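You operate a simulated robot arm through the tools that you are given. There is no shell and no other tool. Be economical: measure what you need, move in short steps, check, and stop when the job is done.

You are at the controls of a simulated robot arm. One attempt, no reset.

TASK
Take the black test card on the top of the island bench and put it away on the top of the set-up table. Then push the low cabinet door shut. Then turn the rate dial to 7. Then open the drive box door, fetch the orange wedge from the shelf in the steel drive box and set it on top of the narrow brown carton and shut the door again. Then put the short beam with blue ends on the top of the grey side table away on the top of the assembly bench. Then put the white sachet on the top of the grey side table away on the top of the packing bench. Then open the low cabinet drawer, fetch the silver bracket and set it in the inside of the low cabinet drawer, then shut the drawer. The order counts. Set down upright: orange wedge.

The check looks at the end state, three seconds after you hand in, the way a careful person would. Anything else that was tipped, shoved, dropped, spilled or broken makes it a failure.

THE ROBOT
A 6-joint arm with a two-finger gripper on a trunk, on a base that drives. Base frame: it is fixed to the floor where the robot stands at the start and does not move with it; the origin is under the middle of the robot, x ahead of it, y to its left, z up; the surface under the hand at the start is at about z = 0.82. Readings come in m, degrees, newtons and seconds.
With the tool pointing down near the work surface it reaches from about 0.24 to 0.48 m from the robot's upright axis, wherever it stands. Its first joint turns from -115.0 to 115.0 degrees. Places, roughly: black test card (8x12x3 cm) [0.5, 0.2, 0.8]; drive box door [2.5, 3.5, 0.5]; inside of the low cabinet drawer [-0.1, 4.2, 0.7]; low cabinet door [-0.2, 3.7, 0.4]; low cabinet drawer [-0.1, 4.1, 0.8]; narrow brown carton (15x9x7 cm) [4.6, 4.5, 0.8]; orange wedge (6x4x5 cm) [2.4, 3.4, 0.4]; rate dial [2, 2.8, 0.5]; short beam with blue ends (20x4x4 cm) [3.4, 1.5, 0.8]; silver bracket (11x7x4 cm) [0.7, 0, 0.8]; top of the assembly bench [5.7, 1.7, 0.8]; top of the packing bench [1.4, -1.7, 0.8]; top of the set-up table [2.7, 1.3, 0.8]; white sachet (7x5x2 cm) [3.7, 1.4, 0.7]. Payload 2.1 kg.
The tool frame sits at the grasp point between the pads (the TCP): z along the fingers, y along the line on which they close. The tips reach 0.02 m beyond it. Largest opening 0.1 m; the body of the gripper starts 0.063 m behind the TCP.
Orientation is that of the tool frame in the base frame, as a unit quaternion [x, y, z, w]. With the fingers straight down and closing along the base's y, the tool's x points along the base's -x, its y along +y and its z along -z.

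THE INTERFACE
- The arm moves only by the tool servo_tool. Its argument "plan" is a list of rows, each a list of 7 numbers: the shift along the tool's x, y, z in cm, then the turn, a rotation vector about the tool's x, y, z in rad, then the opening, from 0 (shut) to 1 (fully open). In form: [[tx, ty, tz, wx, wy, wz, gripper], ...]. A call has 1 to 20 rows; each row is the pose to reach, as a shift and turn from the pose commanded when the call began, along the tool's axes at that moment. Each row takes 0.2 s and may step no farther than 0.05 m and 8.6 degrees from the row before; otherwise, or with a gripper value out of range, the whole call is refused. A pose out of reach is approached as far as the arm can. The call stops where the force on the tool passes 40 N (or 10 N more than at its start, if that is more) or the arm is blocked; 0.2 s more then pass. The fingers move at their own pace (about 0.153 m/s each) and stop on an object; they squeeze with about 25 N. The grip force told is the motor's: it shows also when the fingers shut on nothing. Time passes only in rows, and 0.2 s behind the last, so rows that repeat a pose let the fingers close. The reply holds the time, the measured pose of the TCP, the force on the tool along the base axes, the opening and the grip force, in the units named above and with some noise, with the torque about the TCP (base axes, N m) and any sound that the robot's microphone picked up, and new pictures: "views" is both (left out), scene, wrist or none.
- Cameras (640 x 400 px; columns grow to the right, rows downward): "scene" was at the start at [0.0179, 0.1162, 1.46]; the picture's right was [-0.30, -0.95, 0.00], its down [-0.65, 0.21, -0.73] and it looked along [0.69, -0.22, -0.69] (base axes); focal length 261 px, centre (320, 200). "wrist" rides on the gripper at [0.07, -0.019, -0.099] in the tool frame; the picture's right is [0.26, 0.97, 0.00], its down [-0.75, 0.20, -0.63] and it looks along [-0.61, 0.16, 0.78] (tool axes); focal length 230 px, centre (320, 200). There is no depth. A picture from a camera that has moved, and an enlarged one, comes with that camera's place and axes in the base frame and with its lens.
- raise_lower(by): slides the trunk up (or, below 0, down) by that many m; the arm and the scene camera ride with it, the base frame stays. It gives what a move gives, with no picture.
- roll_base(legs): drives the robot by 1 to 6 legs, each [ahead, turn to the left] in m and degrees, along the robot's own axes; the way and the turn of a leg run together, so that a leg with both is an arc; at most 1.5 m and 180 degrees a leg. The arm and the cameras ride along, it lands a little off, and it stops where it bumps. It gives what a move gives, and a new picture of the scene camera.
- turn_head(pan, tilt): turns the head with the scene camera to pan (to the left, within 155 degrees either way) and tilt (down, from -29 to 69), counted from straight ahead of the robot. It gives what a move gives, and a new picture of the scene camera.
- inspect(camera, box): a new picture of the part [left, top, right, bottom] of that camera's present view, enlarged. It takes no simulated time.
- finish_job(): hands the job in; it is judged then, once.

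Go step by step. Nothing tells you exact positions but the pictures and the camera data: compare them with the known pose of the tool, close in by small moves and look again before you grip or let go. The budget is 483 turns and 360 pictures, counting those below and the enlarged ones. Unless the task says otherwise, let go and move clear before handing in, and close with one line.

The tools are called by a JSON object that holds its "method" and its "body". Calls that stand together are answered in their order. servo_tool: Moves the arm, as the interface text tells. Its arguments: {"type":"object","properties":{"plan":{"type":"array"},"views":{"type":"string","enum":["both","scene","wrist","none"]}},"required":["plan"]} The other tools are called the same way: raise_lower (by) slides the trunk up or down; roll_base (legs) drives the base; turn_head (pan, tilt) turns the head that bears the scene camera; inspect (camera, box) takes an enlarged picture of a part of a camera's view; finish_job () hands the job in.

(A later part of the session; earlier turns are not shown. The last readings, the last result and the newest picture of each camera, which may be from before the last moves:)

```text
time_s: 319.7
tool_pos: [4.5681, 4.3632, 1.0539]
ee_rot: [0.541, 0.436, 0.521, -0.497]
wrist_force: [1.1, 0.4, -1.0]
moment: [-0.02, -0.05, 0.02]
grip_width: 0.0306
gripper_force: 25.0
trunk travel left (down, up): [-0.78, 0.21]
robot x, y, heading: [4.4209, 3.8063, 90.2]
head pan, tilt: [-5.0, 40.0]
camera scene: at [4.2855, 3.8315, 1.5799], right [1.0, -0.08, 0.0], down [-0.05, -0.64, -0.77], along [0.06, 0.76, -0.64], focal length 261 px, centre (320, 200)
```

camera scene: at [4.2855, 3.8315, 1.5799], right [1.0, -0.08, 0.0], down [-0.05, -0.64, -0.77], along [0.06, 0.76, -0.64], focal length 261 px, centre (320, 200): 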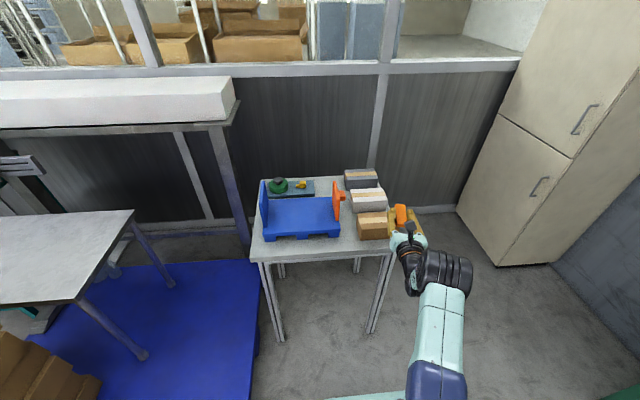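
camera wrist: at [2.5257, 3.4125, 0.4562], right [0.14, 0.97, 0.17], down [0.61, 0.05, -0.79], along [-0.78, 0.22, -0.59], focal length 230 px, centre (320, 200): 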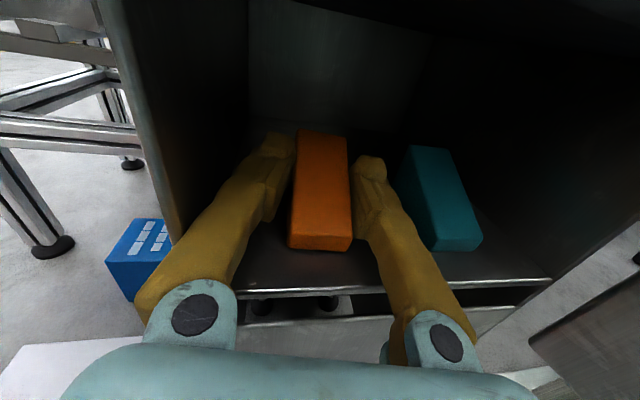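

{"method": "inspect", "body": {"camera": "scene", "box": [330, 160, 450, 260]}}

{"method": "inspect", "body": {"camera": "wrist", "box": [0, 0, 640, 400]}}

```text
4.00 times, centred on (390, 210) of scene
camera zoom: at [4.2855, 3.8315, 1.5799], right [1.0, -0.08, 0.0], down [-0.05, -0.64, -0.77], along [0.06, 0.76, -0.64], focal length 1043 px, centre (40, 160)
```

zoom: 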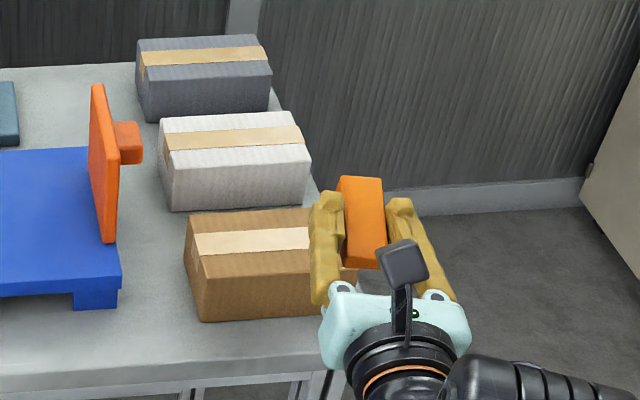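

```text
1.00 times, centred on (320, 200) of wrist (not enlarged: the box is as wide or as high as the picture)
camera zoom: at [4.5443, 4.2651, 1.1213], right [0.98, -0.13, 0.17], down [0.06, -0.61, -0.79], along [0.21, 0.78, -0.59], focal length 230 px, centre (320, 200)
```

zoom: 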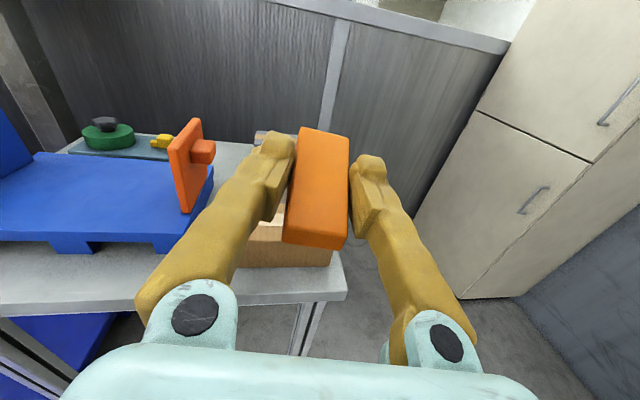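

Carton centre is about [4.566, 4.535]; the hand is already aligned in x. Drive ahead 16 cm with the wedge well above, then view.

{"method": "roll_base", "body": {"legs": [[0.165, 0]]}}

{"method": "inspect", "body": {"camera": "wrist", "box": [0, 0, 640, 400]}}

```text
time_s: 321.1
tool_pos: [4.5676, 4.5256, 1.0548]
ee_rot: [0.54, 0.435, 0.52, -0.498]
wrist_force: [-0.4, -0.1, 0.7]
moment: [0.0, -0.03, -0.02]
grip_width: 0.0307
gripper_force: 25.4
trunk travel left (down, up): [-0.78, 0.21]
robot x, y, heading: [4.4176, 3.9731, 90.5]
head pan, tilt: [-5.0, 40.0]
camera scene: at [4.2844, 3.9942, 1.5799], right [1.0, -0.08, 0.0], down [-0.05, -0.64, -0.77], along [0.06, 0.76, -0.64], focal length 261 px, centre (320, 200)
```

scene: 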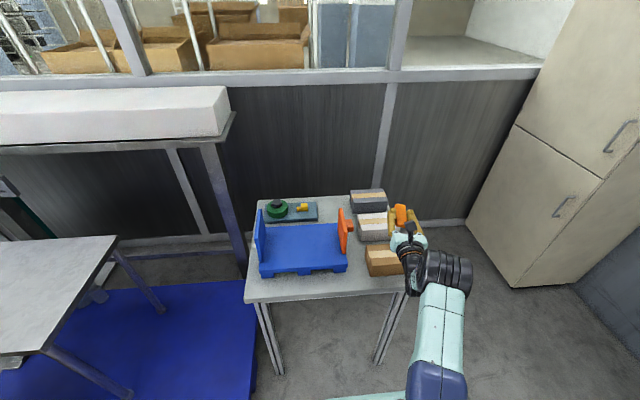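

```text
1.00 times, centred on (320, 200) of wrist (not enlarged: the box is as wide or as high as the picture)
camera zoom: at [4.543, 4.4285, 1.1218], right [0.98, -0.13, 0.17], down [0.06, -0.61, -0.79], along [0.21, 0.78, -0.59], focal length 230 px, centre (320, 200)
```

zoom: 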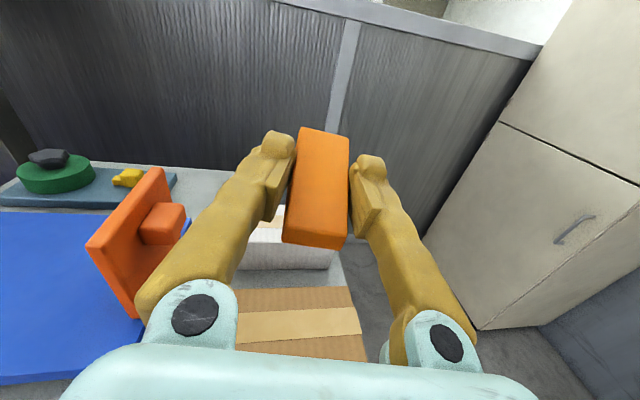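

Aligned over the carton (top ≈0.87). Lower with the trunk in stages.

{"method": "raise_lower", "body": {"by": -0.13}}

{"method": "inspect", "body": {"camera": "wrist", "box": [0, 0, 640, 400]}}

{"method": "inspect", "body": {"camera": "scene", "box": [330, 180, 460, 300]}}

```text
time_s: 322.7
tool_pos: [4.5678, 4.5276, 0.9232]
ee_rot: [0.541, 0.436, 0.521, -0.497]
wrist_force: [-0.1, 0.4, 0.6]
moment: [-0.04, 0.02, 0.0]
grip_width: 0.0305
gripper_force: 24.6
trunk travel left (down, up): [-0.65, 0.34]
robot x, y, heading: [4.4196, 3.9713, 90.6]
head pan, tilt: [-5.0, 40.0]
```

```text
1.00 times, centred on (320, 200) of wrist (not enlarged: the box is as wide or as high as the picture)
camera zoom: at [4.5431, 4.4296, 0.9913], right [0.98, -0.13, 0.17], down [0.06, -0.61, -0.79], along [0.21, 0.78, -0.59], focal length 230 px, centre (320, 200)
```

zoom: 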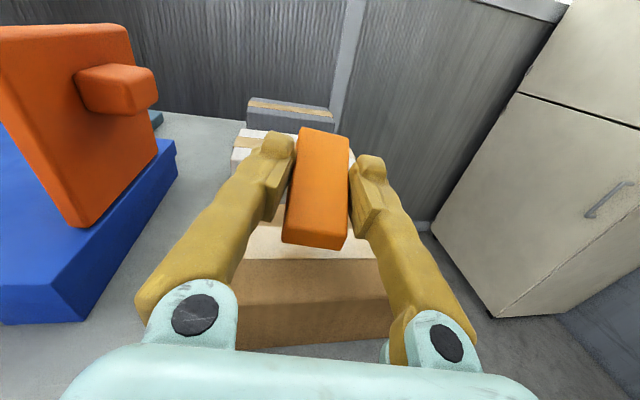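

```text
3.33 times, centred on (395, 240) of scene
camera zoom: at [4.2844, 3.9958, 1.4499], right [1.0, -0.08, 0.0], down [-0.05, -0.64, -0.77], along [0.06, 0.76, -0.64], focal length 869 px, centre (70, 67)
```

zoom: 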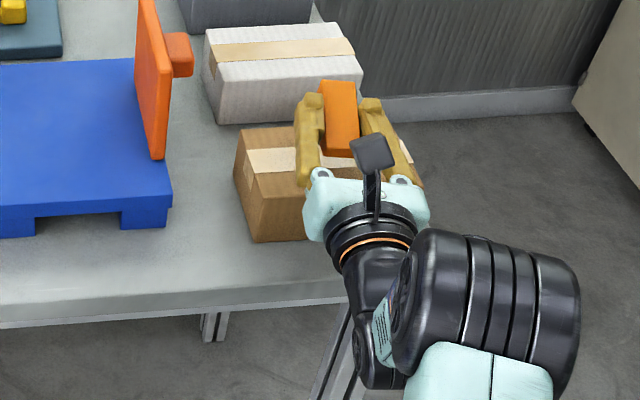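

{"method": "raise_lower", "body": {"by": -0.022}}

{"method": "raise_lower", "body": {"by": -0.005}}

{"method": "raise_lower", "body": {"by": -0.004}}

```text
time_s: 323.4
tool_pos: [4.5678, 4.5272, 0.902]
ee_rot: [0.541, 0.435, 0.52, -0.498]
wrist_force: [-0.6, 0.1, 0.1]
moment: [0.01, -0.01, -0.03]
grip_width: 0.0307
gripper_force: 24.9
trunk travel left (down, up): [-0.628, 0.362]
robot x, y, heading: [4.4199, 3.97, 90.5]
head pan, tilt: [-5.0, 40.0]
```

```text
time_s: 323.9
tool_pos: [4.5677, 4.5281, 0.8971]
ee_rot: [0.541, 0.435, 0.52, -0.498]
wrist_force: [0.3, 0.5, 0.4]
moment: [0.01, 0.01, -0.01]
grip_width: 0.0306
gripper_force: 25.0
trunk travel left (down, up): [-0.623, 0.367]
robot x, y, heading: [4.4202, 3.9725, 90.5]
head pan, tilt: [-5.0, 40.0]
```

```text
time_s: 324.4
tool_pos: [4.5676, 4.5276, 0.8926]
ee_rot: [0.54, 0.436, 0.52, -0.498]
wrist_force: [-0.1, 0.9, 0.4]
moment: [0.02, 0.05, 0.02]
grip_width: 0.0306
gripper_force: 24.8
trunk travel left (down, up): [-0.619, 0.371]
robot x, y, heading: [4.4182, 3.9712, 90.3]
head pan, tilt: [-5.0, 40.0]
```

{"method": "raise_lower", "body": {"by": -0.005}}

{"method": "inspect", "body": {"camera": "scene", "box": [340, 180, 440, 280]}}

{"method": "inspect", "body": {"camera": "wrist", "box": [160, 80, 480, 360]}}

```text
time_s: 325.0
tool_pos: [4.5682, 4.5268, 0.8879]
ee_rot: [0.54, 0.435, 0.52, -0.498]
wrist_force: [-0.1, 0.2, 1.0]
moment: [0.03, -0.02, 0.01]
grip_width: 0.031
gripper_force: 25.1
trunk travel left (down, up): [-0.614, 0.376]
robot x, y, heading: [4.4192, 3.9684, 90.1]
head pan, tilt: [-5.0, 40.0]
```

```text
4.00 times, centred on (390, 230) of scene
camera zoom: at [4.2843, 3.9955, 1.4139], right [1.0, -0.08, 0.0], down [-0.05, -0.64, -0.77], along [0.06, 0.76, -0.64], focal length 1043 px, centre (40, 80)
```

zoom: 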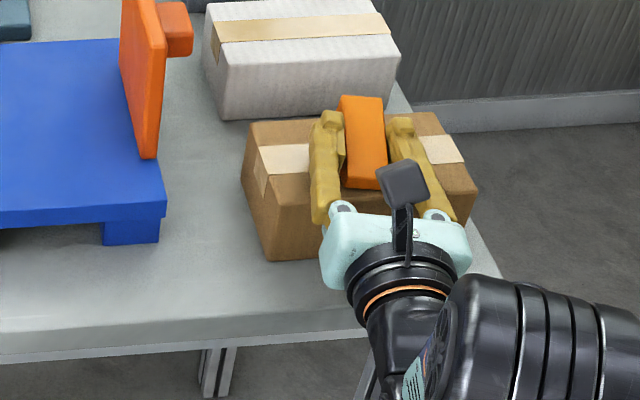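

```text
1.43 times, centred on (320, 220) of wrist
camera zoom: at [4.543, 4.4294, 0.9556], right [0.98, -0.13, 0.17], down [0.06, -0.61, -0.79], along [0.21, 0.78, -0.59], focal length 329 px, centre (320, 171)
```

zoom: 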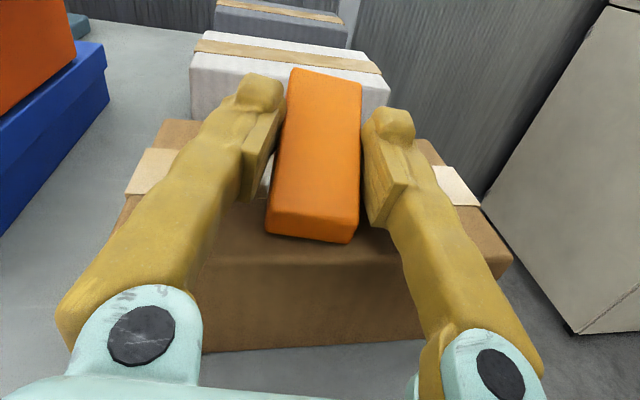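

{"method": "raise_lower", "body": {"by": -0.004}}

{"method": "raise_lower", "body": {"by": -0.004}}

{"method": "raise_lower", "body": {"by": -0.003}}

```text
time_s: 325.5
tool_pos: [4.5675, 4.527, 0.8875]
ee_rot: [0.538, 0.433, 0.523, -0.5]
wrist_force: [0.8, 5.5, 17.2]
moment: [0.2, -0.26, 0.02]
grip_width: 0.0306
gripper_force: 24.7
trunk travel left (down, up): [-0.61, 0.38]
robot x, y, heading: [4.4199, 3.9696, 90.3]
head pan, tilt: [-5.0, 40.0]
```

```text
time_s: 326.0
tool_pos: [4.5657, 4.5252, 0.8822]
ee_rot: [0.537, 0.434, 0.522, -0.501]
wrist_force: [-0.2, 4.1, 22.7]
moment: [0.31, -0.31, 0.06]
grip_width: 0.0314
gripper_force: 25.2
trunk travel left (down, up): [-0.606, 0.384]
robot x, y, heading: [4.4162, 3.9682, 90.3]
head pan, tilt: [-5.0, 40.0]
```

```text
time_s: 326.6
tool_pos: [4.5667, 4.5249, 0.8801]
ee_rot: [0.537, 0.434, 0.523, -0.5]
wrist_force: [0.0, 4.9, 27.0]
moment: [0.21, -0.45, 0.11]
grip_width: 0.0308
gripper_force: 24.9
trunk travel left (down, up): [-0.603, 0.387]
robot x, y, heading: [4.4203, 3.9688, 90.4]
head pan, tilt: [-5.0, 40.0]
```

Contact made; unload slightly, then open and check.

{"method": "raise_lower", "body": {"by": 0.005}}

{"method": "servo_tool", "body": {"plan": [[0, 0, 0, 0, 0, 0, 0.35], [0, 0, 0, 0, 0, 0, 0.42], [0, 0, 0, 0, 0, 0, 0.5], [0, 0, 0, 0, 0, 0, 0.5]], "views": "wrist"}}

```text
time_s: 327.1
tool_pos: [4.5663, 4.5252, 0.8813]
ee_rot: [0.541, 0.435, 0.52, -0.497]
wrist_force: [-2.7, -2.3, 8.5]
moment: [0.27, -0.13, 0.05]
grip_width: 0.0307
gripper_force: 25.2
trunk travel left (down, up): [-0.608, 0.382]
robot x, y, heading: [4.4214, 3.9708, 90.3]
head pan, tilt: [-5.0, 40.0]
```

```text
time_s: 328.1
tool_pos: [4.5672, 4.5274, 0.8822]
ee_rot: [0.541, 0.435, 0.521, -0.498]
wrist_force: [-1.8, -0.4, 3.0]
moment: [0.0, -0.09, 0.01]
grip_width: 0.0483
gripper_force: 0.0
trunk travel left (down, up): [-0.608, 0.382]
robot x, y, heading: [4.4168, 3.9686, 90.4]
head pan, tilt: [-5.0, 40.0]
camera wrist: at [4.5424, 4.4289, 0.9496], right [0.98, -0.13, 0.17], down [0.06, -0.61, -0.79], along [0.21, 0.78, -0.59], focal length 230 px, centre (320, 200)
```

wrist: 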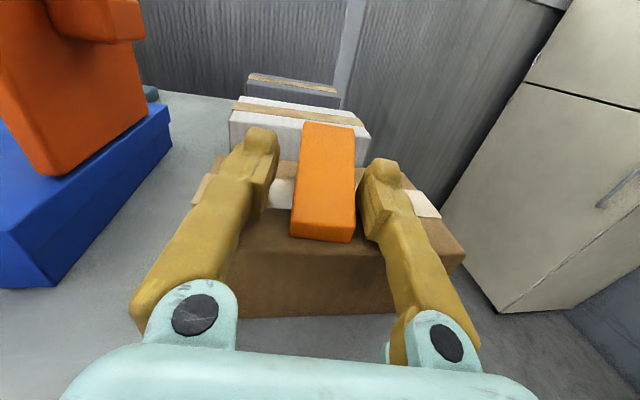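

The wedge stands level on the carton. I centre the fingers, lift a little, and back straight out.

{"method": "raise_lower", "body": {"by": 0.006}}

{"method": "servo_tool", "body": {"plan": [[0, 0.4, 0, 0, 0, 0, 0.6], [0, 0.6, 0, 0, 0, 0, 0.65], [0, 0.6, 0, 0, 0, 0, 0.65]], "views": "wrist"}}

```text
time_s: 328.6
tool_pos: [4.5686, 4.5266, 0.8876]
ee_rot: [0.54, 0.436, 0.52, -0.498]
wrist_force: [0.3, -0.7, 0.6]
moment: [-0.02, -0.01, 0.0]
grip_width: 0.0498
gripper_force: 0.2
trunk travel left (down, up): [-0.614, 0.376]
robot x, y, heading: [4.4166, 3.9684, 90.6]
head pan, tilt: [-5.0, 40.0]
```

```text
time_s: 329.4
tool_pos: [4.5733, 4.5263, 0.8885]
ee_rot: [0.54, 0.436, 0.52, -0.498]
wrist_force: [-0.3, 0.3, -0.7]
moment: [0.03, -0.02, 0.01]
grip_width: 0.065
gripper_force: 0.0
trunk travel left (down, up): [-0.614, 0.376]
robot x, y, heading: [4.4169, 3.973, 90.3]
head pan, tilt: [-5.0, 40.0]
camera wrist: at [4.5488, 4.4289, 0.9547], right [0.98, -0.13, 0.17], down [0.06, -0.61, -0.79], along [0.21, 0.78, -0.59], focal length 230 px, centre (320, 200)
```

wrist: 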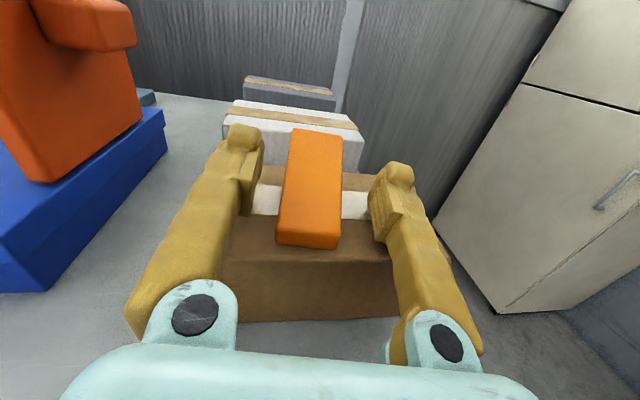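

{"method": "roll_base", "body": {"legs": [[-0.35, 0]]}}

{"method": "inspect", "body": {"camera": "scene", "box": [320, 120, 460, 240]}}

```text
time_s: 331.7
tool_pos: [4.5766, 4.1722, 0.8875]
ee_rot: [0.541, 0.435, 0.52, -0.498]
wrist_force: [0.3, 0.3, -0.7]
moment: [-0.03, -0.01, 0.01]
grip_width: 0.0654
gripper_force: 0.1
trunk travel left (down, up): [-0.614, 0.376]
robot x, y, heading: [4.4193, 3.6174, 90.4]
head pan, tilt: [-5.0, 40.0]
camera scene: at [4.2865, 3.6403, 1.4139], right [1.0, -0.08, 0.0], down [-0.05, -0.64, -0.77], along [0.06, 0.76, -0.64], focal length 261 px, centre (320, 200)
```

scene: 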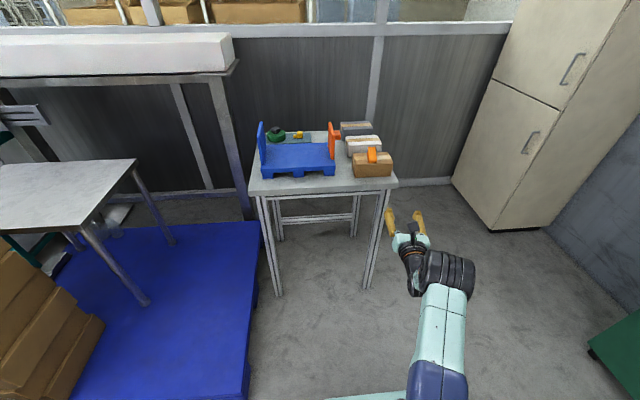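

```text
3.33 times, centred on (390, 180) of scene
camera zoom: at [4.2865, 3.6403, 1.4139], right [1.0, -0.08, 0.0], down [-0.05, -0.64, -0.77], along [0.06, 0.76, -0.64], focal length 869 px, centre (87, 267)
```

zoom: 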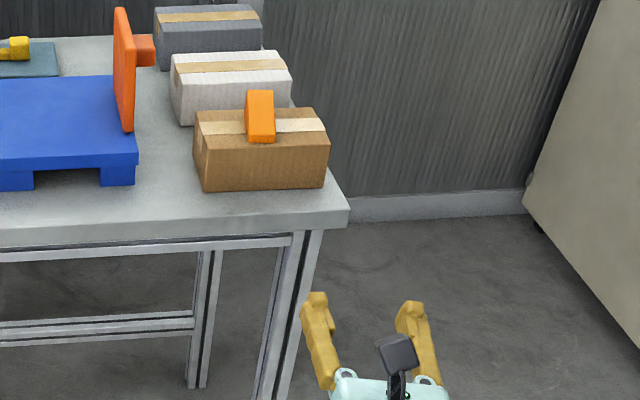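

The wedge stands on the carton. Now I return to the drive box to shut its door; first unroll the hand.

{"method": "servo_tool", "body": {"plan": [[0, 0, 0, 0, 0, 0.15, 0], [0, 0, 0, 0, 0, 0.3, 0], [0, 0, 0, 0, 0, 0.45, 0], [0, 0, 0, 0, 0, 0.6, 0], [0, 0, 0, 0, 0, 0.75, 0], [0, 0, 0, 0, 0, 0.9, 0], [0, 0, 0, 0, 0, 1.05, 0], [0, 0, 0, 0, 0, 1.2, 0], [0, 0, 0, 0, 0, 1.35, 0], [0, 0, 0, 0, 0, 1.5, 0], [0, 0, 0, 0, 0, 1.65, 0], [0, 0, 0, 0, 0, 1.8, 0], [0, 0, 0, 0, 0, 1.95, 0], [0, 0, 0, 0, 0, 2.1, 0], [0, 0, 0, 0, 0, 2.25, 0], [0, 0, 0, 0, 0, 2.4, 0], [0, 0, 0, 0, 0, 2.55, 0], [0, 0, 0, 0, 0, 2.7, 0], [0, 0, 0, 0, 0, 2.85, 0], [0, 0, 0, 0, 0, 3.0, 0]], "views": "none"}}

{"method": "roll_base", "body": {"legs": [[0, 120], [0.67, 0], [0, -30.4], [0.5, 0]]}}

{"method": "turn_head", "body": {"pan": 0, "tilt": 45}}

```text
time_s: 335.9
tool_pos: [4.5765, 4.1712, 0.8881]
ee_rot: [-0.471, 0.509, 0.46, 0.554]
wrist_force: [0.0, -0.2, 0.5]
moment: [-0.01, -0.02, -0.02]
grip_width: 0.0
gripper_force: 24.8
trunk travel left (down, up): [-0.614, 0.376]
robot x, y, heading: [4.4196, 3.6134, 90.1]
head pan, tilt: [-5.0, 40.0]
```

```text
time_s: 348.7
tool_pos: [2.7994, 3.3507, 0.8877]
ee_rot: [-0.694, 0.008, 0.719, 0.049]
wrist_force: [-0.3, 0.9, 0.0]
moment: [-0.02, -0.01, 0.0]
grip_width: 0.0
gripper_force: 25.4
trunk travel left (down, up): [-0.614, 0.376]
robot x, y, heading: [3.3612, 3.2238, -176.4]
head pan, tilt: [-5.0, 40.0]
camera scene: at [3.3451, 3.0906, 1.4139], right [0.03, 1.0, 0.0], down [0.64, -0.02, -0.77], along [-0.77, 0.02, -0.64], focal length 261 px, centre (320, 200)
```

scene: 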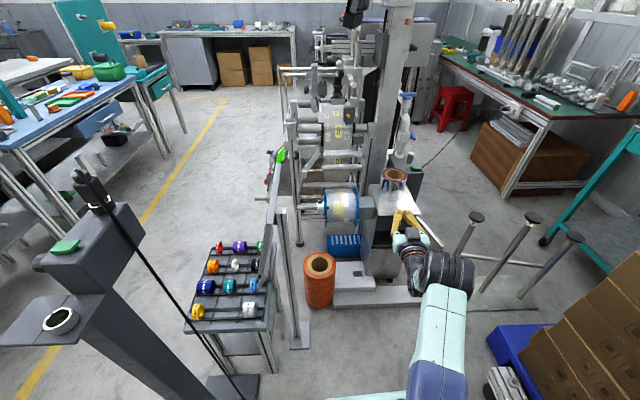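

```text
time_s: 349.4
tool_pos: [2.8004, 3.3503, 0.8871]
ee_rot: [-0.694, 0.008, 0.719, 0.049]
wrist_force: [0.8, -0.1, -0.9]
moment: [-0.01, 0.03, -0.02]
grip_width: 0.0
gripper_force: 25.6
trunk travel left (down, up): [-0.614, 0.376]
robot x, y, heading: [3.3641, 3.2226, -176.8]
head pan, tilt: [0.0, 45.0]
camera scene: at [3.3493, 3.0836, 1.4066], right [-0.06, 1.0, 0.0], down [0.71, 0.04, -0.71], along [-0.71, -0.04, -0.71], focal length 261 px, centre (320, 200)
```

scene: 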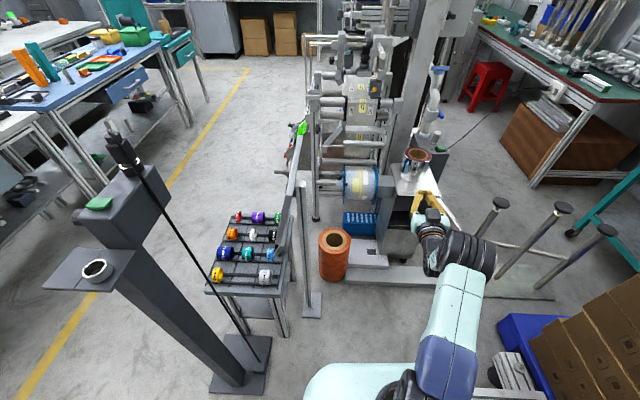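

I'll use a tool-down posture here: pitch the hand down, then come in to reach around the open door's far side.

{"method": "servo_tool", "body": {"plan": [[1.4, 0, -0.2, 0, 0.143, 0, 0], [2.8, 0, -0.8, 0, 0.286, 0, 0], [4.2, 0, -1.8, 0, 0.429, 0, 0], [5.4, 0, -3.2, 0, 0.571, 0, 0], [6.5, 0, -4.9, 0, 0.714, 0, 0], [7.6, 0, -6.9, 0, 0.857, 0, 0], [8.4, 0, -9.2, 0, 1.0, 0, 0], [9.1, 0, -11.7, 0, 1.143, 0, 0], [9.6, 0, -14.4, 0, 1.286, 0, 0], [9.9, 0, -17.2, 0, 1.428, 0, 0], [10, 0, -20, 0, 1.571, 0, 0], [10, 0, -20, 0, 1.571, 0, 0]], "views": "none"}}

{"method": "roll_base", "body": {"legs": [[0, -14.2], [0.42, 0], [0, 11]]}}

{"method": "turn_head", "body": {"pan": -5, "tilt": 50}}

```text
time_s: 352.0
tool_pos: [3.0122, 3.3519, 0.7505]
ee_rot: [0.994, -0.034, -0.108, -0.01]
wrist_force: [0.4, 0.6, -0.3]
moment: [0.0, 0.01, -0.01]
grip_width: 0.0
gripper_force: 25.0
out of reach, approached as far as the arm can: row 7, 8, 9, 10, 11, 12
trunk travel left (down, up): [-0.614, 0.376]
robot x, y, heading: [3.3645, 3.2249, -176.5]
head pan, tilt: [0.0, 45.0]
```

```text
time_s: 356.2
tool_pos: [2.6081, 3.4508, 0.7519]
ee_rot: [0.992, -0.063, -0.108, -0.012]
wrist_force: [1.0, -0.3, -0.7]
moment: [0.05, 0.01, -0.02]
grip_width: 0.0002
gripper_force: 24.7
trunk travel left (down, up): [-0.614, 0.376]
robot x, y, heading: [2.952, 3.3064, -180.0]
head pan, tilt: [0.0, 45.0]
camera scene: at [2.9295, 3.1644, 1.4066], right [0.0, 1.0, 0.0], down [0.71, 0.0, -0.71], along [-0.71, 0.0, -0.71], focal length 261 px, centre (320, 200)
```

scene: 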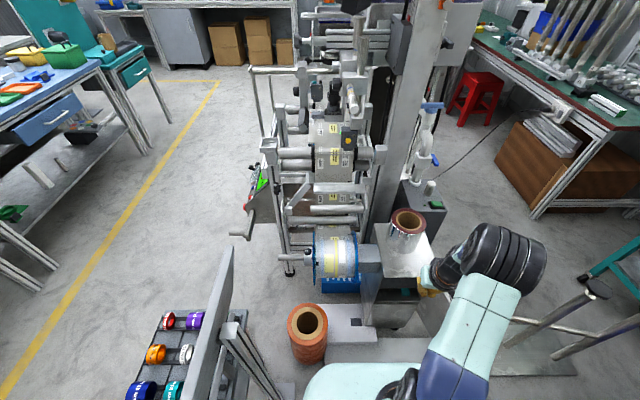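

```text
time_s: 356.8
tool_pos: [2.6087, 3.4516, 0.7505]
ee_rot: [0.992, -0.064, -0.107, -0.014]
wrist_force: [-0.2, -0.1, -0.3]
moment: [-0.01, 0.03, -0.04]
grip_width: 0.0
gripper_force: 25.3
trunk travel left (down, up): [-0.614, 0.376]
robot x, y, heading: [2.9492, 3.3031, -180.0]
head pan, tilt: [-5.0, 50.0]
camera scene: at [2.934, 3.1712, 1.3997], right [0.09, 1.0, 0.0], down [0.76, -0.07, -0.64], along [-0.64, 0.06, -0.77], focal length 261 px, centre (320, 200)
```

scene: 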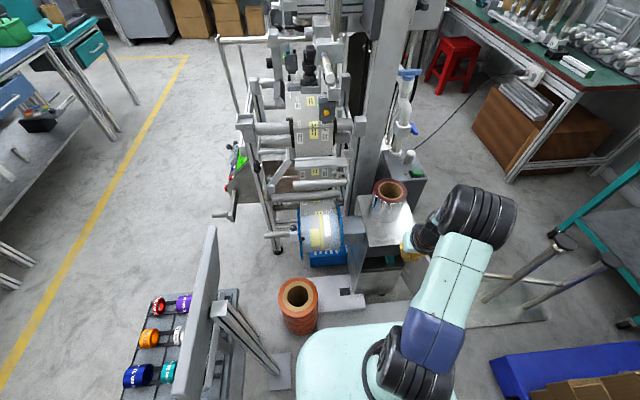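

{"method": "servo_tool", "body": {"plan": [[1, -4, 0, 0, 0, 0, 0], [2, -8, 0, 0, 0, 0, 0], [3, -12, 0, 0, 0, 0, 0], [4, -16, -0.5, 0, 0, 0, 0], [5, -20, -0.8, 0, 0, 0, 0], [5.9, -23.9, -1, 0, 0, 0, 0]]}}

```text
time_s: 358.2
tool_pos: [2.7041, 3.6715, 0.745]
ee_rot: [0.991, -0.062, -0.118, -0.013]
wrist_force: [-0.6, 0.6, 0.4]
moment: [0.01, 0.01, -0.01]
grip_width: 0.0002
gripper_force: 24.8
out of reach, approached as far as the arm can: row 6
trunk travel left (down, up): [-0.614, 0.376]
robot x, y, heading: [2.949, 3.3021, -180.0]
head pan, tilt: [-5.0, 50.0]
camera scene: at [2.9345, 3.1721, 1.3998], right [0.09, 1.0, 0.0], down [0.76, -0.07, -0.64], along [-0.64, 0.06, -0.77], focal length 261 px, centre (320, 200)
camera wrist: at [2.7977, 3.6789, 0.8254], right [0.13, -0.99, -0.07], down [-0.6, -0.13, 0.79], along [-0.79, -0.06, -0.61], focal length 230 px, centre (320, 200)
```

scene: 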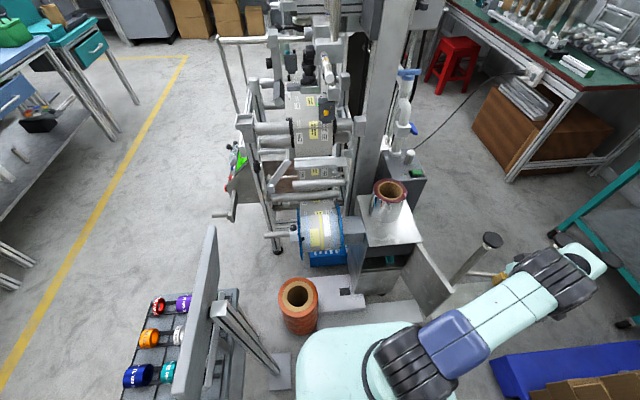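
wrist: 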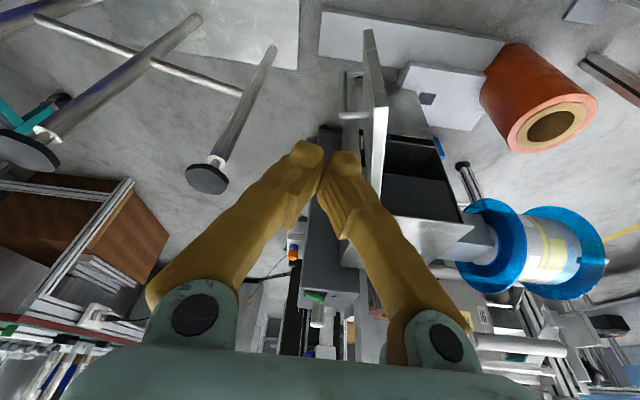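

I see the door (about 109° open) from above; the fingers are just north of it. Lower the trunk so the fingers come down beside its outer face.

{"method": "raise_lower", "body": {"by": -0.21}}

{"method": "inspect", "body": {"camera": "wrist", "box": [0, 0, 640, 400]}}

```text
time_s: 360.5
tool_pos: [2.7041, 3.6709, 0.5358]
ee_rot: [0.991, -0.063, -0.118, -0.013]
wrist_force: [-0.3, 0.1, -1.0]
moment: [-0.01, 0.0, 0.02]
grip_width: 0.0
gripper_force: 25.5
trunk travel left (down, up): [-0.404, 0.586]
robot x, y, heading: [2.9544, 3.3024, -180.0]
head pan, tilt: [-5.0, 50.0]
```

```text
1.00 times, centred on (320, 200) of wrist (not enlarged: the box is as wide or as high as the picture)
camera zoom: at [2.7971, 3.6781, 0.6157], right [0.13, -0.99, -0.07], down [-0.6, -0.13, 0.79], along [-0.79, -0.06, -0.61], focal length 230 px, centre (320, 200)
```

zoom: 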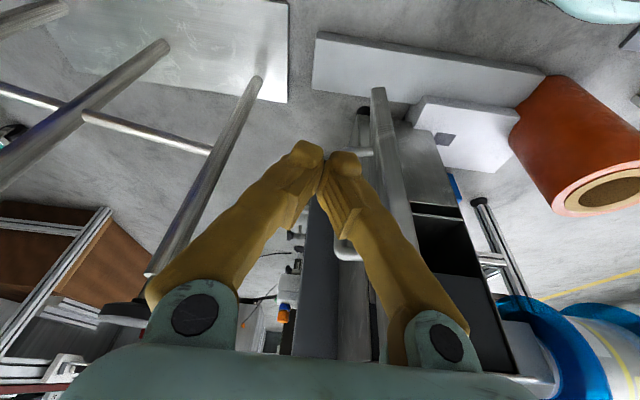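

Sweep the door closed: push toward −y along the arc.

{"method": "servo_tool", "body": {"plan": [[0, 1.5, 0, 0, 0, 0, 0], [0, 3.1, 0, 0, 0, 0, 0], [-0.3, 4.6, 0.1, 0, 0, 0, 0], [-0.6, 6.2, 0.1, 0, 0, 0, 0], [-0.9, 7.7, 0.2, 0, 0, 0, 0], [-1.2, 9.3, 0.3, 0, 0, 0, 0], [-1.5, 10.8, 0.35, 0, 0, 0, 0], [-1.8, 12.4, 0.4, 0, 0, 0, 0], [-2.9, 15.6, 0.7, 0, 0, 0, 0], [-4.0, 18.7, 0.9, 0, 0, 0, 0]], "views": "both"}}

```text
time_s: 361.7
tool_pos: [2.6921, 3.5985, 0.5349]
ee_rot: [0.991, -0.063, -0.114, -0.013]
wrist_force: [18.1, 2.1, 5.6]
moment: [0.08, -0.03, 0.1]
grip_width: 0.0
gripper_force: 25.4
trunk travel left (down, up): [-0.404, 0.586]
robot x, y, heading: [2.953, 3.3005, 179.5]
head pan, tilt: [-5.0, 50.0]
stopped in row 5: the force on the tool passed its limit at 46 N (the readings are from after the stop); the commanded pose is now the measured one
camera scene: at [2.9364, 3.1706, 1.1898], right [0.09, 1.0, 0.0], down [0.76, -0.07, -0.64], along [-0.64, 0.06, -0.76], focal length 261 px, centre (320, 200)
camera wrist: at [2.7857, 3.6068, 0.6152], right [0.12, -0.99, -0.07], down [-0.61, -0.13, 0.78], along [-0.78, -0.06, -0.62], focal length 230 px, centre (320, 200)
```

scene: 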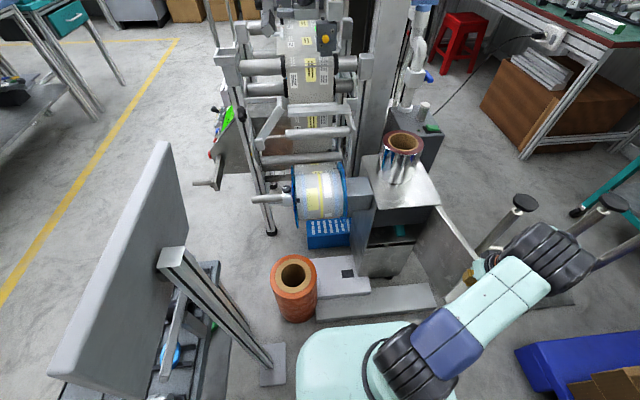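
wrist: 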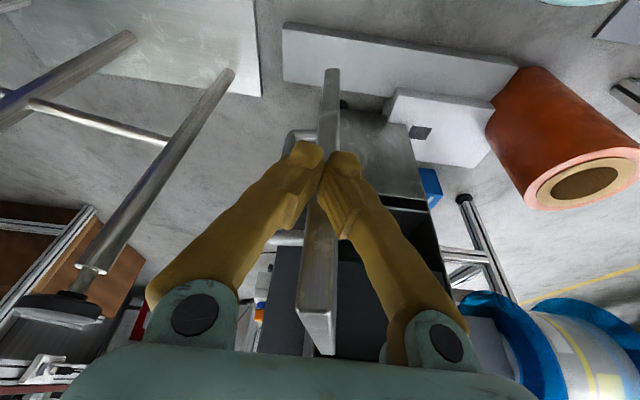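

{"method": "inspect", "body": {"camera": "wrist", "box": [220, 50, 440, 360]}}

{"method": "inspect", "body": {"camera": "scene", "box": [350, 140, 550, 340]}}

```text
1.29 times, centred on (330, 205) of wrist
camera zoom: at [2.7857, 3.6068, 0.6152], right [0.12, -0.99, -0.07], down [-0.61, -0.13, 0.78], along [-0.78, -0.06, -0.62], focal length 297 px, centre (307, 194)
```

zoom: 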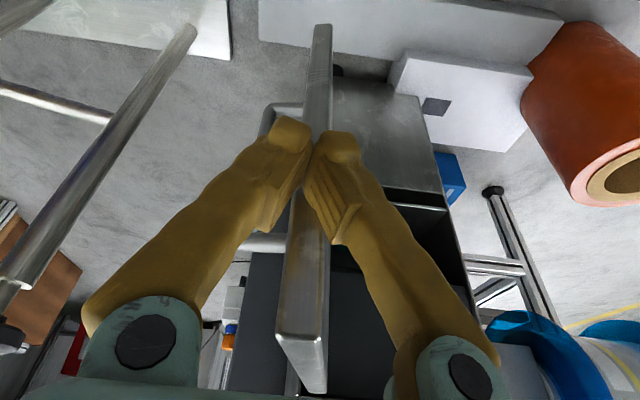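

```text
2.00 times, centred on (450, 240) of scene
camera zoom: at [2.9364, 3.1706, 1.1898], right [0.09, 1.0, 0.0], down [0.76, -0.07, -0.64], along [-0.64, 0.06, -0.76], focal length 521 px, centre (60, 120)
```

zoom: 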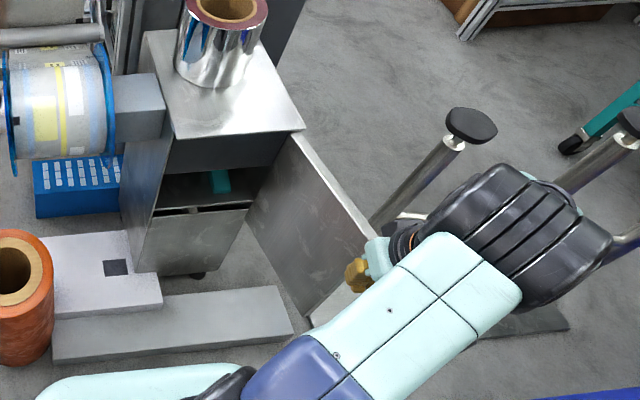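

The fingers met the door's end edge rather than its outer face. I go back north, come 4.5 cm further in, and retry.

{"method": "servo_tool", "body": {"plan": [[1, 0, 0, 0, 0, 0, 0], [1, -3, 0, 0, 0, 0, 0], [1, -6, 0, 0, 0, 0, 0], [0.5, -8, 0, 0, 0, 0, 0]], "views": "none"}}

{"method": "roll_base", "body": {"legs": [[0.045, 0]]}}

{"method": "servo_tool", "body": {"plan": [[-1.5, 0, 0, 0, 0, 0, 0], [-3, 0, 0, 0, 0, 0, 0]], "views": "wrist"}}

```text
time_s: 362.7
tool_pos: [2.7054, 3.6788, 0.5321]
ee_rot: [0.991, -0.062, -0.12, -0.011]
wrist_force: [-0.3, -0.4, 0.3]
moment: [0.03, 0.01, 0.03]
grip_width: 0.0
gripper_force: 24.8
trunk travel left (down, up): [-0.404, 0.586]
robot x, y, heading: [2.9525, 3.3013, 179.7]
head pan, tilt: [-5.0, 50.0]
```

```text
time_s: 363.6
tool_pos: [2.6614, 3.6783, 0.5323]
ee_rot: [0.991, -0.064, -0.119, -0.013]
wrist_force: [-0.2, 0.7, 0.2]
moment: [0.0, -0.01, 0.0]
grip_width: 0.0
gripper_force: 24.9
trunk travel left (down, up): [-0.404, 0.586]
robot x, y, heading: [2.9079, 3.3046, 179.5]
head pan, tilt: [-5.0, 50.0]
camera scene: at [2.8883, 3.1718, 1.1897], right [0.09, 1.0, 0.0], down [0.76, -0.07, -0.64], along [-0.64, 0.06, -0.77], focal length 261 px, centre (320, 200)
```

scene: 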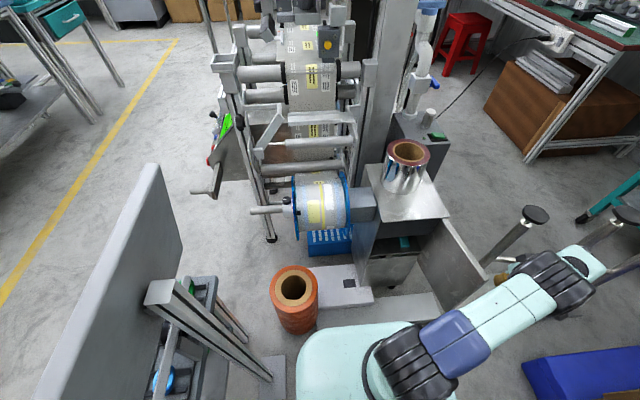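

```text
time_s: 364.2
tool_pos: [2.6376, 3.6761, 0.5366]
ee_rot: [0.99, -0.063, -0.127, -0.012]
wrist_force: [-0.2, 0.1, 0.6]
moment: [0.0, -0.03, 0.04]
grip_width: 0.0
gripper_force: 24.5
out of reach, approached as far as the arm can: row 2
trunk travel left (down, up): [-0.404, 0.586]
robot x, y, heading: [2.9066, 3.3019, 179.5]
head pan, tilt: [-5.0, 50.0]
camera wrist: at [2.7324, 3.6837, 0.616], right [0.12, -0.99, -0.07], down [-0.59, -0.13, 0.8], along [-0.8, -0.06, -0.6], focal length 230 px, centre (320, 200)
```

wrist: 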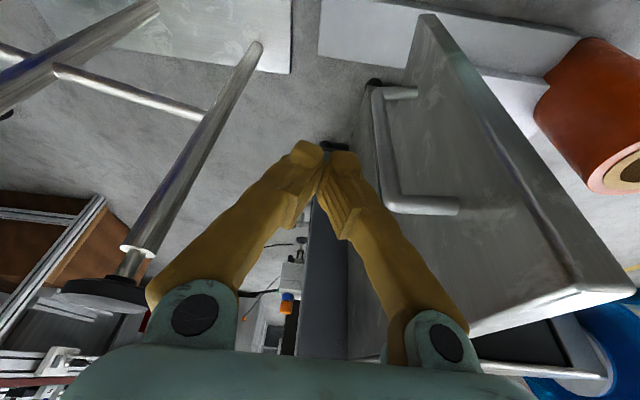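

Now the fingers are beyond the outer face, beside the handle. Push toward −y again.

{"method": "servo_tool", "body": {"plan": [[0.2, 1.8, 0, 0, 0, 0, 0], [0.4, 3.6, -0.1, 0, 0, 0, 0], [0.7, 5.5, -0.2, 0, 0, 0, 0], [0.9, 7.5, -0.2, 0, 0, 0, 0], [1.2, 9.5, -0.3, 0, 0, 0, 0], [1.4, 11.5, -0.35, 0, 0, 0, 0], [1.5, 13.5, -0.4, 0, 0, 0, 0], [1.6, 15.5, -0.4, 0, 0, 0, 0], [1.0, 18.6, -0.2, 0, 0, 0, 0], [-0.1, 21.2, 0.1, 0, 0, 0, 0]], "views": "both"}}

```text
time_s: 366.4
tool_pos: [2.6085, 3.4653, 0.5347]
ee_rot: [0.991, -0.064, -0.12, -0.013]
wrist_force: [0.2, 0.0, -0.8]
moment: [0.01, -0.01, 0.02]
grip_width: 0.0001
gripper_force: 25.4
trunk travel left (down, up): [-0.404, 0.586]
robot x, y, heading: [2.9062, 3.3021, 179.6]
head pan, tilt: [-5.0, 50.0]
camera scene: at [2.8887, 3.1713, 1.1897], right [0.09, 1.0, 0.0], down [0.76, -0.07, -0.64], along [-0.64, 0.06, -0.77], focal length 261 px, centre (320, 200)
camera wrist: at [2.7023, 3.4734, 0.6148], right [0.12, -0.99, -0.07], down [-0.6, -0.13, 0.79], along [-0.79, -0.06, -0.61], focal length 230 px, centre (320, 200)
```

scene: 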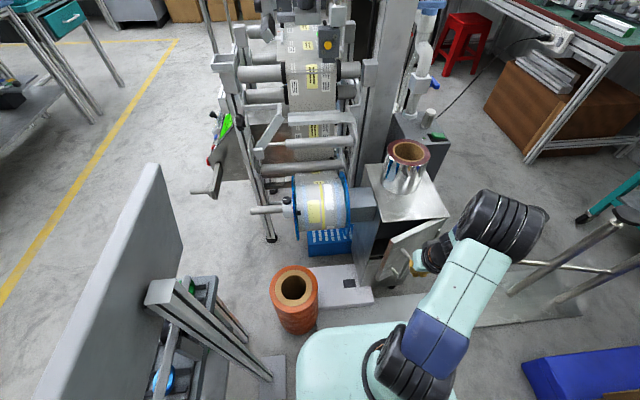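
wrist: 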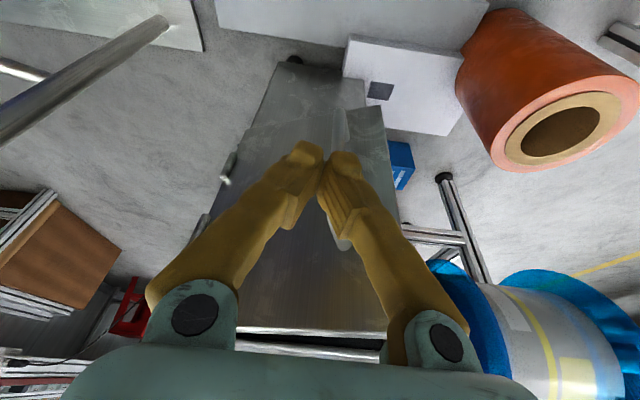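

The door is nearly shut. Now push it −x the rest of the way in small steps.

{"method": "servo_tool", "body": {"plan": [[-1.5, 0.8, 0.4, 0, 0, 0, 0], [-3, 1.5, 0.7, 0, 0, 0, 0], [-4, 2, 1.0, 0, 0, 0, 0], [-5, 2.5, 1.25, 0, 0, 0, 0], [-5.8, 2.8, 1.45, 0, 0, 0, 0], [-6.5, 3, 1.6, 0, 0, 0, 0], [-7.2, 3, 1.8, 0, 0, 0, 0], [-7.8, 3, 1.9, 0, 0, 0, 0], [-8.4, 3, 2.0, 0, 0, 0, 0]], "views": "both"}}

```text
time_s: 367.9
tool_pos: [2.5429, 3.4466, 0.5322]
ee_rot: [0.991, -0.064, -0.114, -0.007]
wrist_force: [16.7, 10.2, 7.7]
moment: [-0.02, -0.08, 0.07]
grip_width: 0.0001
gripper_force: 24.3
trunk travel left (down, up): [-0.404, 0.586]
robot x, y, heading: [2.9054, 3.3064, 179.1]
head pan, tilt: [-5.0, 50.0]
stopped in row 7: the force on the tool passed its limit at 46 N (the readings are from after the stop); the commanded pose is now the measured one
camera scene: at [2.892, 3.1723, 1.1901], right [0.1, 1.0, 0.0], down [0.76, -0.08, -0.64], along [-0.64, 0.06, -0.76], focal length 261 px, centre (320, 200)
camera wrist: at [2.6354, 3.4538, 0.6129], right [0.12, -0.99, -0.06], down [-0.61, -0.12, 0.78], along [-0.78, -0.06, -0.62], focal length 230 px, centre (320, 200)
```

scene: 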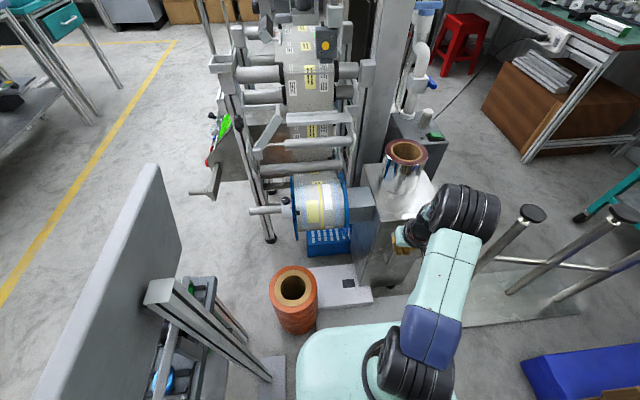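
wrist: 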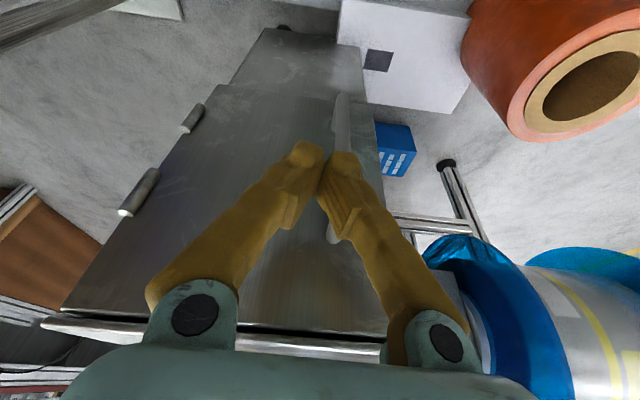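

{"method": "servo_tool", "body": {"plan": [[3, 0, -0.7, 0, 0, 0, 0], [6, 0, -1.4, 0, 0, 0, 0], [9, 0, -2, 0, 0, 0, 0]], "views": "wrist"}}

{"method": "inspect", "body": {"camera": "scene", "box": [340, 120, 460, 300]}}

```text
time_s: 368.7
tool_pos: [2.631, 3.4321, 0.529]
ee_rot: [0.992, -0.063, -0.113, -0.008]
wrist_force: [0.7, 0.8, 0.6]
moment: [0.0, -0.03, 0.02]
grip_width: 0.0
gripper_force: 24.3
trunk travel left (down, up): [-0.404, 0.586]
robot x, y, heading: [2.9088, 3.3031, 179.4]
head pan, tilt: [-5.0, 50.0]
camera wrist: at [2.7245, 3.4408, 0.6102], right [0.13, -0.99, -0.06], down [-0.61, -0.12, 0.78], along [-0.78, -0.06, -0.62], focal length 230 px, centre (320, 200)
```

wrist: 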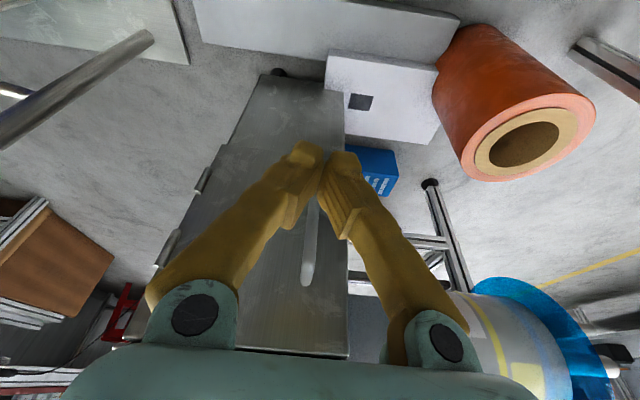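

```text
2.22 times, centred on (400, 210) of scene
camera zoom: at [2.8892, 3.1717, 1.1897], right [0.1, 1.0, 0.0], down [0.76, -0.07, -0.64], along [-0.64, 0.06, -0.77], focal length 579 px, centre (142, 178)
```

zoom: 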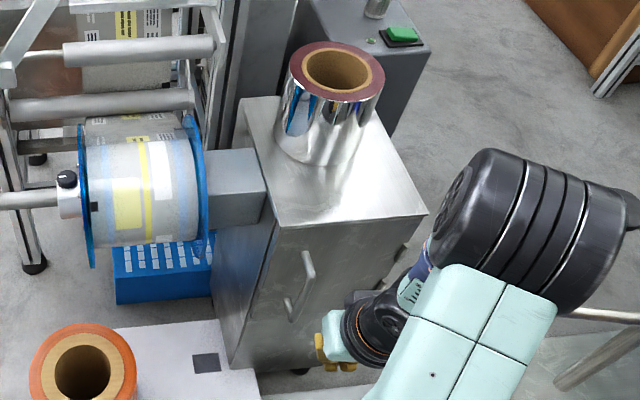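

The door is shut and everything on the box is undisturbed. Next is the beam on the grey side table; I raise the trunk, reverse out and drive there.

{"method": "raise_lower", "body": {"by": 0.3}}

{"method": "roll_base", "body": {"legs": [[-0.85, 0], [0, 90], [0.9, 0]]}}

{"method": "turn_head", "body": {"pan": 0, "tilt": 40}}

```text
time_s: 371.7
tool_pos: [2.631, 3.4333, 0.8292]
ee_rot: [0.991, -0.064, -0.114, -0.008]
wrist_force: [1.0, 0.6, 0.5]
moment: [0.0, -0.01, 0.01]
grip_width: 0.0
gripper_force: 25.0
trunk travel left (down, up): [-0.704, 0.286]
robot x, y, heading: [2.9133, 3.303, 179.3]
head pan, tilt: [-5.0, 50.0]
```

```text
time_s: 373.8
tool_pos: [2.8151, 3.4267, 0.8188]
ee_rot: [0.993, -0.032, -0.113, 0.008]
wrist_force: [0.3, -0.4, 0.2]
moment: [0.0, -0.01, -0.03]
grip_width: 0.0
gripper_force: 25.4
trunk travel left (down, up): [-0.704, 0.286]
robot x, y, heading: [3.1003, 3.296, -170.2]
head pan, tilt: [-5.0, 50.0]
stopped in leg 1: the robot was blocked; the commanded pose is now the measured one
camera scene: at [3.105, 3.1739, 1.4906], right [-0.09, 1.0, -0.01], down [0.76, 0.06, -0.64], along [-0.64, -0.06, -0.77], focal length 261 px, centre (320, 200)
```

scene: 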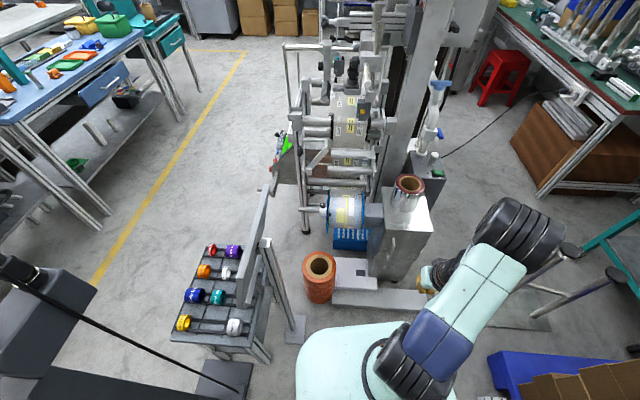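

```text
time_s: 374.5
tool_pos: [2.8142, 3.4191, 0.821]
ee_rot: [0.993, -0.031, -0.114, 0.003]
wrist_force: [-0.5, 0.2, -0.2]
moment: [-0.02, 0.0, -0.02]
grip_width: 0.0002
gripper_force: 24.8
trunk travel left (down, up): [-0.704, 0.286]
robot x, y, heading: [3.0984, 3.2969, -170.0]
head pan, tilt: [0.0, 40.0]
camera scene: at [3.0978, 3.1547, 1.5036], right [-0.17, 0.98, 0.0], down [0.63, 0.11, -0.77], along [-0.75, -0.13, -0.64], focal length 261 px, centre (320, 200)
```

scene: 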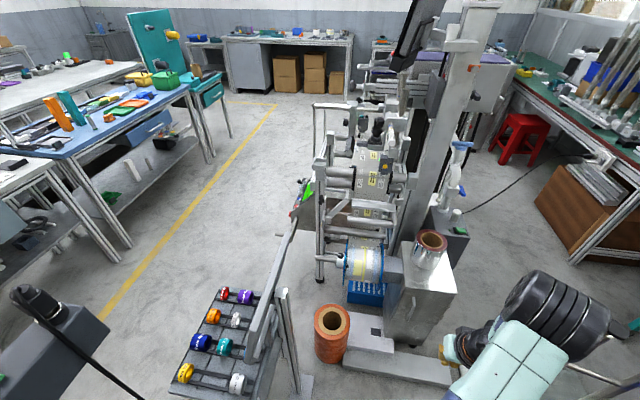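

The base grazed the cart while reversing. I check the cart on my right.

{"method": "turn_head", "body": {"pan": -95, "tilt": 58}}

```text
time_s: 376.2
tool_pos: [2.8146, 3.4198, 0.8213]
ee_rot: [0.993, -0.03, -0.113, 0.005]
wrist_force: [-0.1, 0.4, 0.2]
moment: [-0.03, -0.02, 0.02]
grip_width: 0.0003
gripper_force: 24.8
trunk travel left (down, up): [-0.704, 0.286]
robot x, y, heading: [3.0985, 3.2956, -170.0]
head pan, tilt: [-95.0, 58.0]
camera scene: at [3.1753, 3.2398, 1.4795], right [1.0, 0.09, 0.0], down [0.07, -0.84, -0.53], along [-0.05, 0.53, -0.85], focal length 261 px, centre (320, 200)
```

scene: 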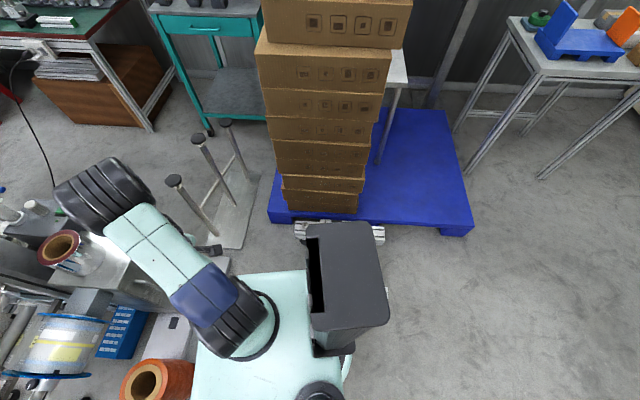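

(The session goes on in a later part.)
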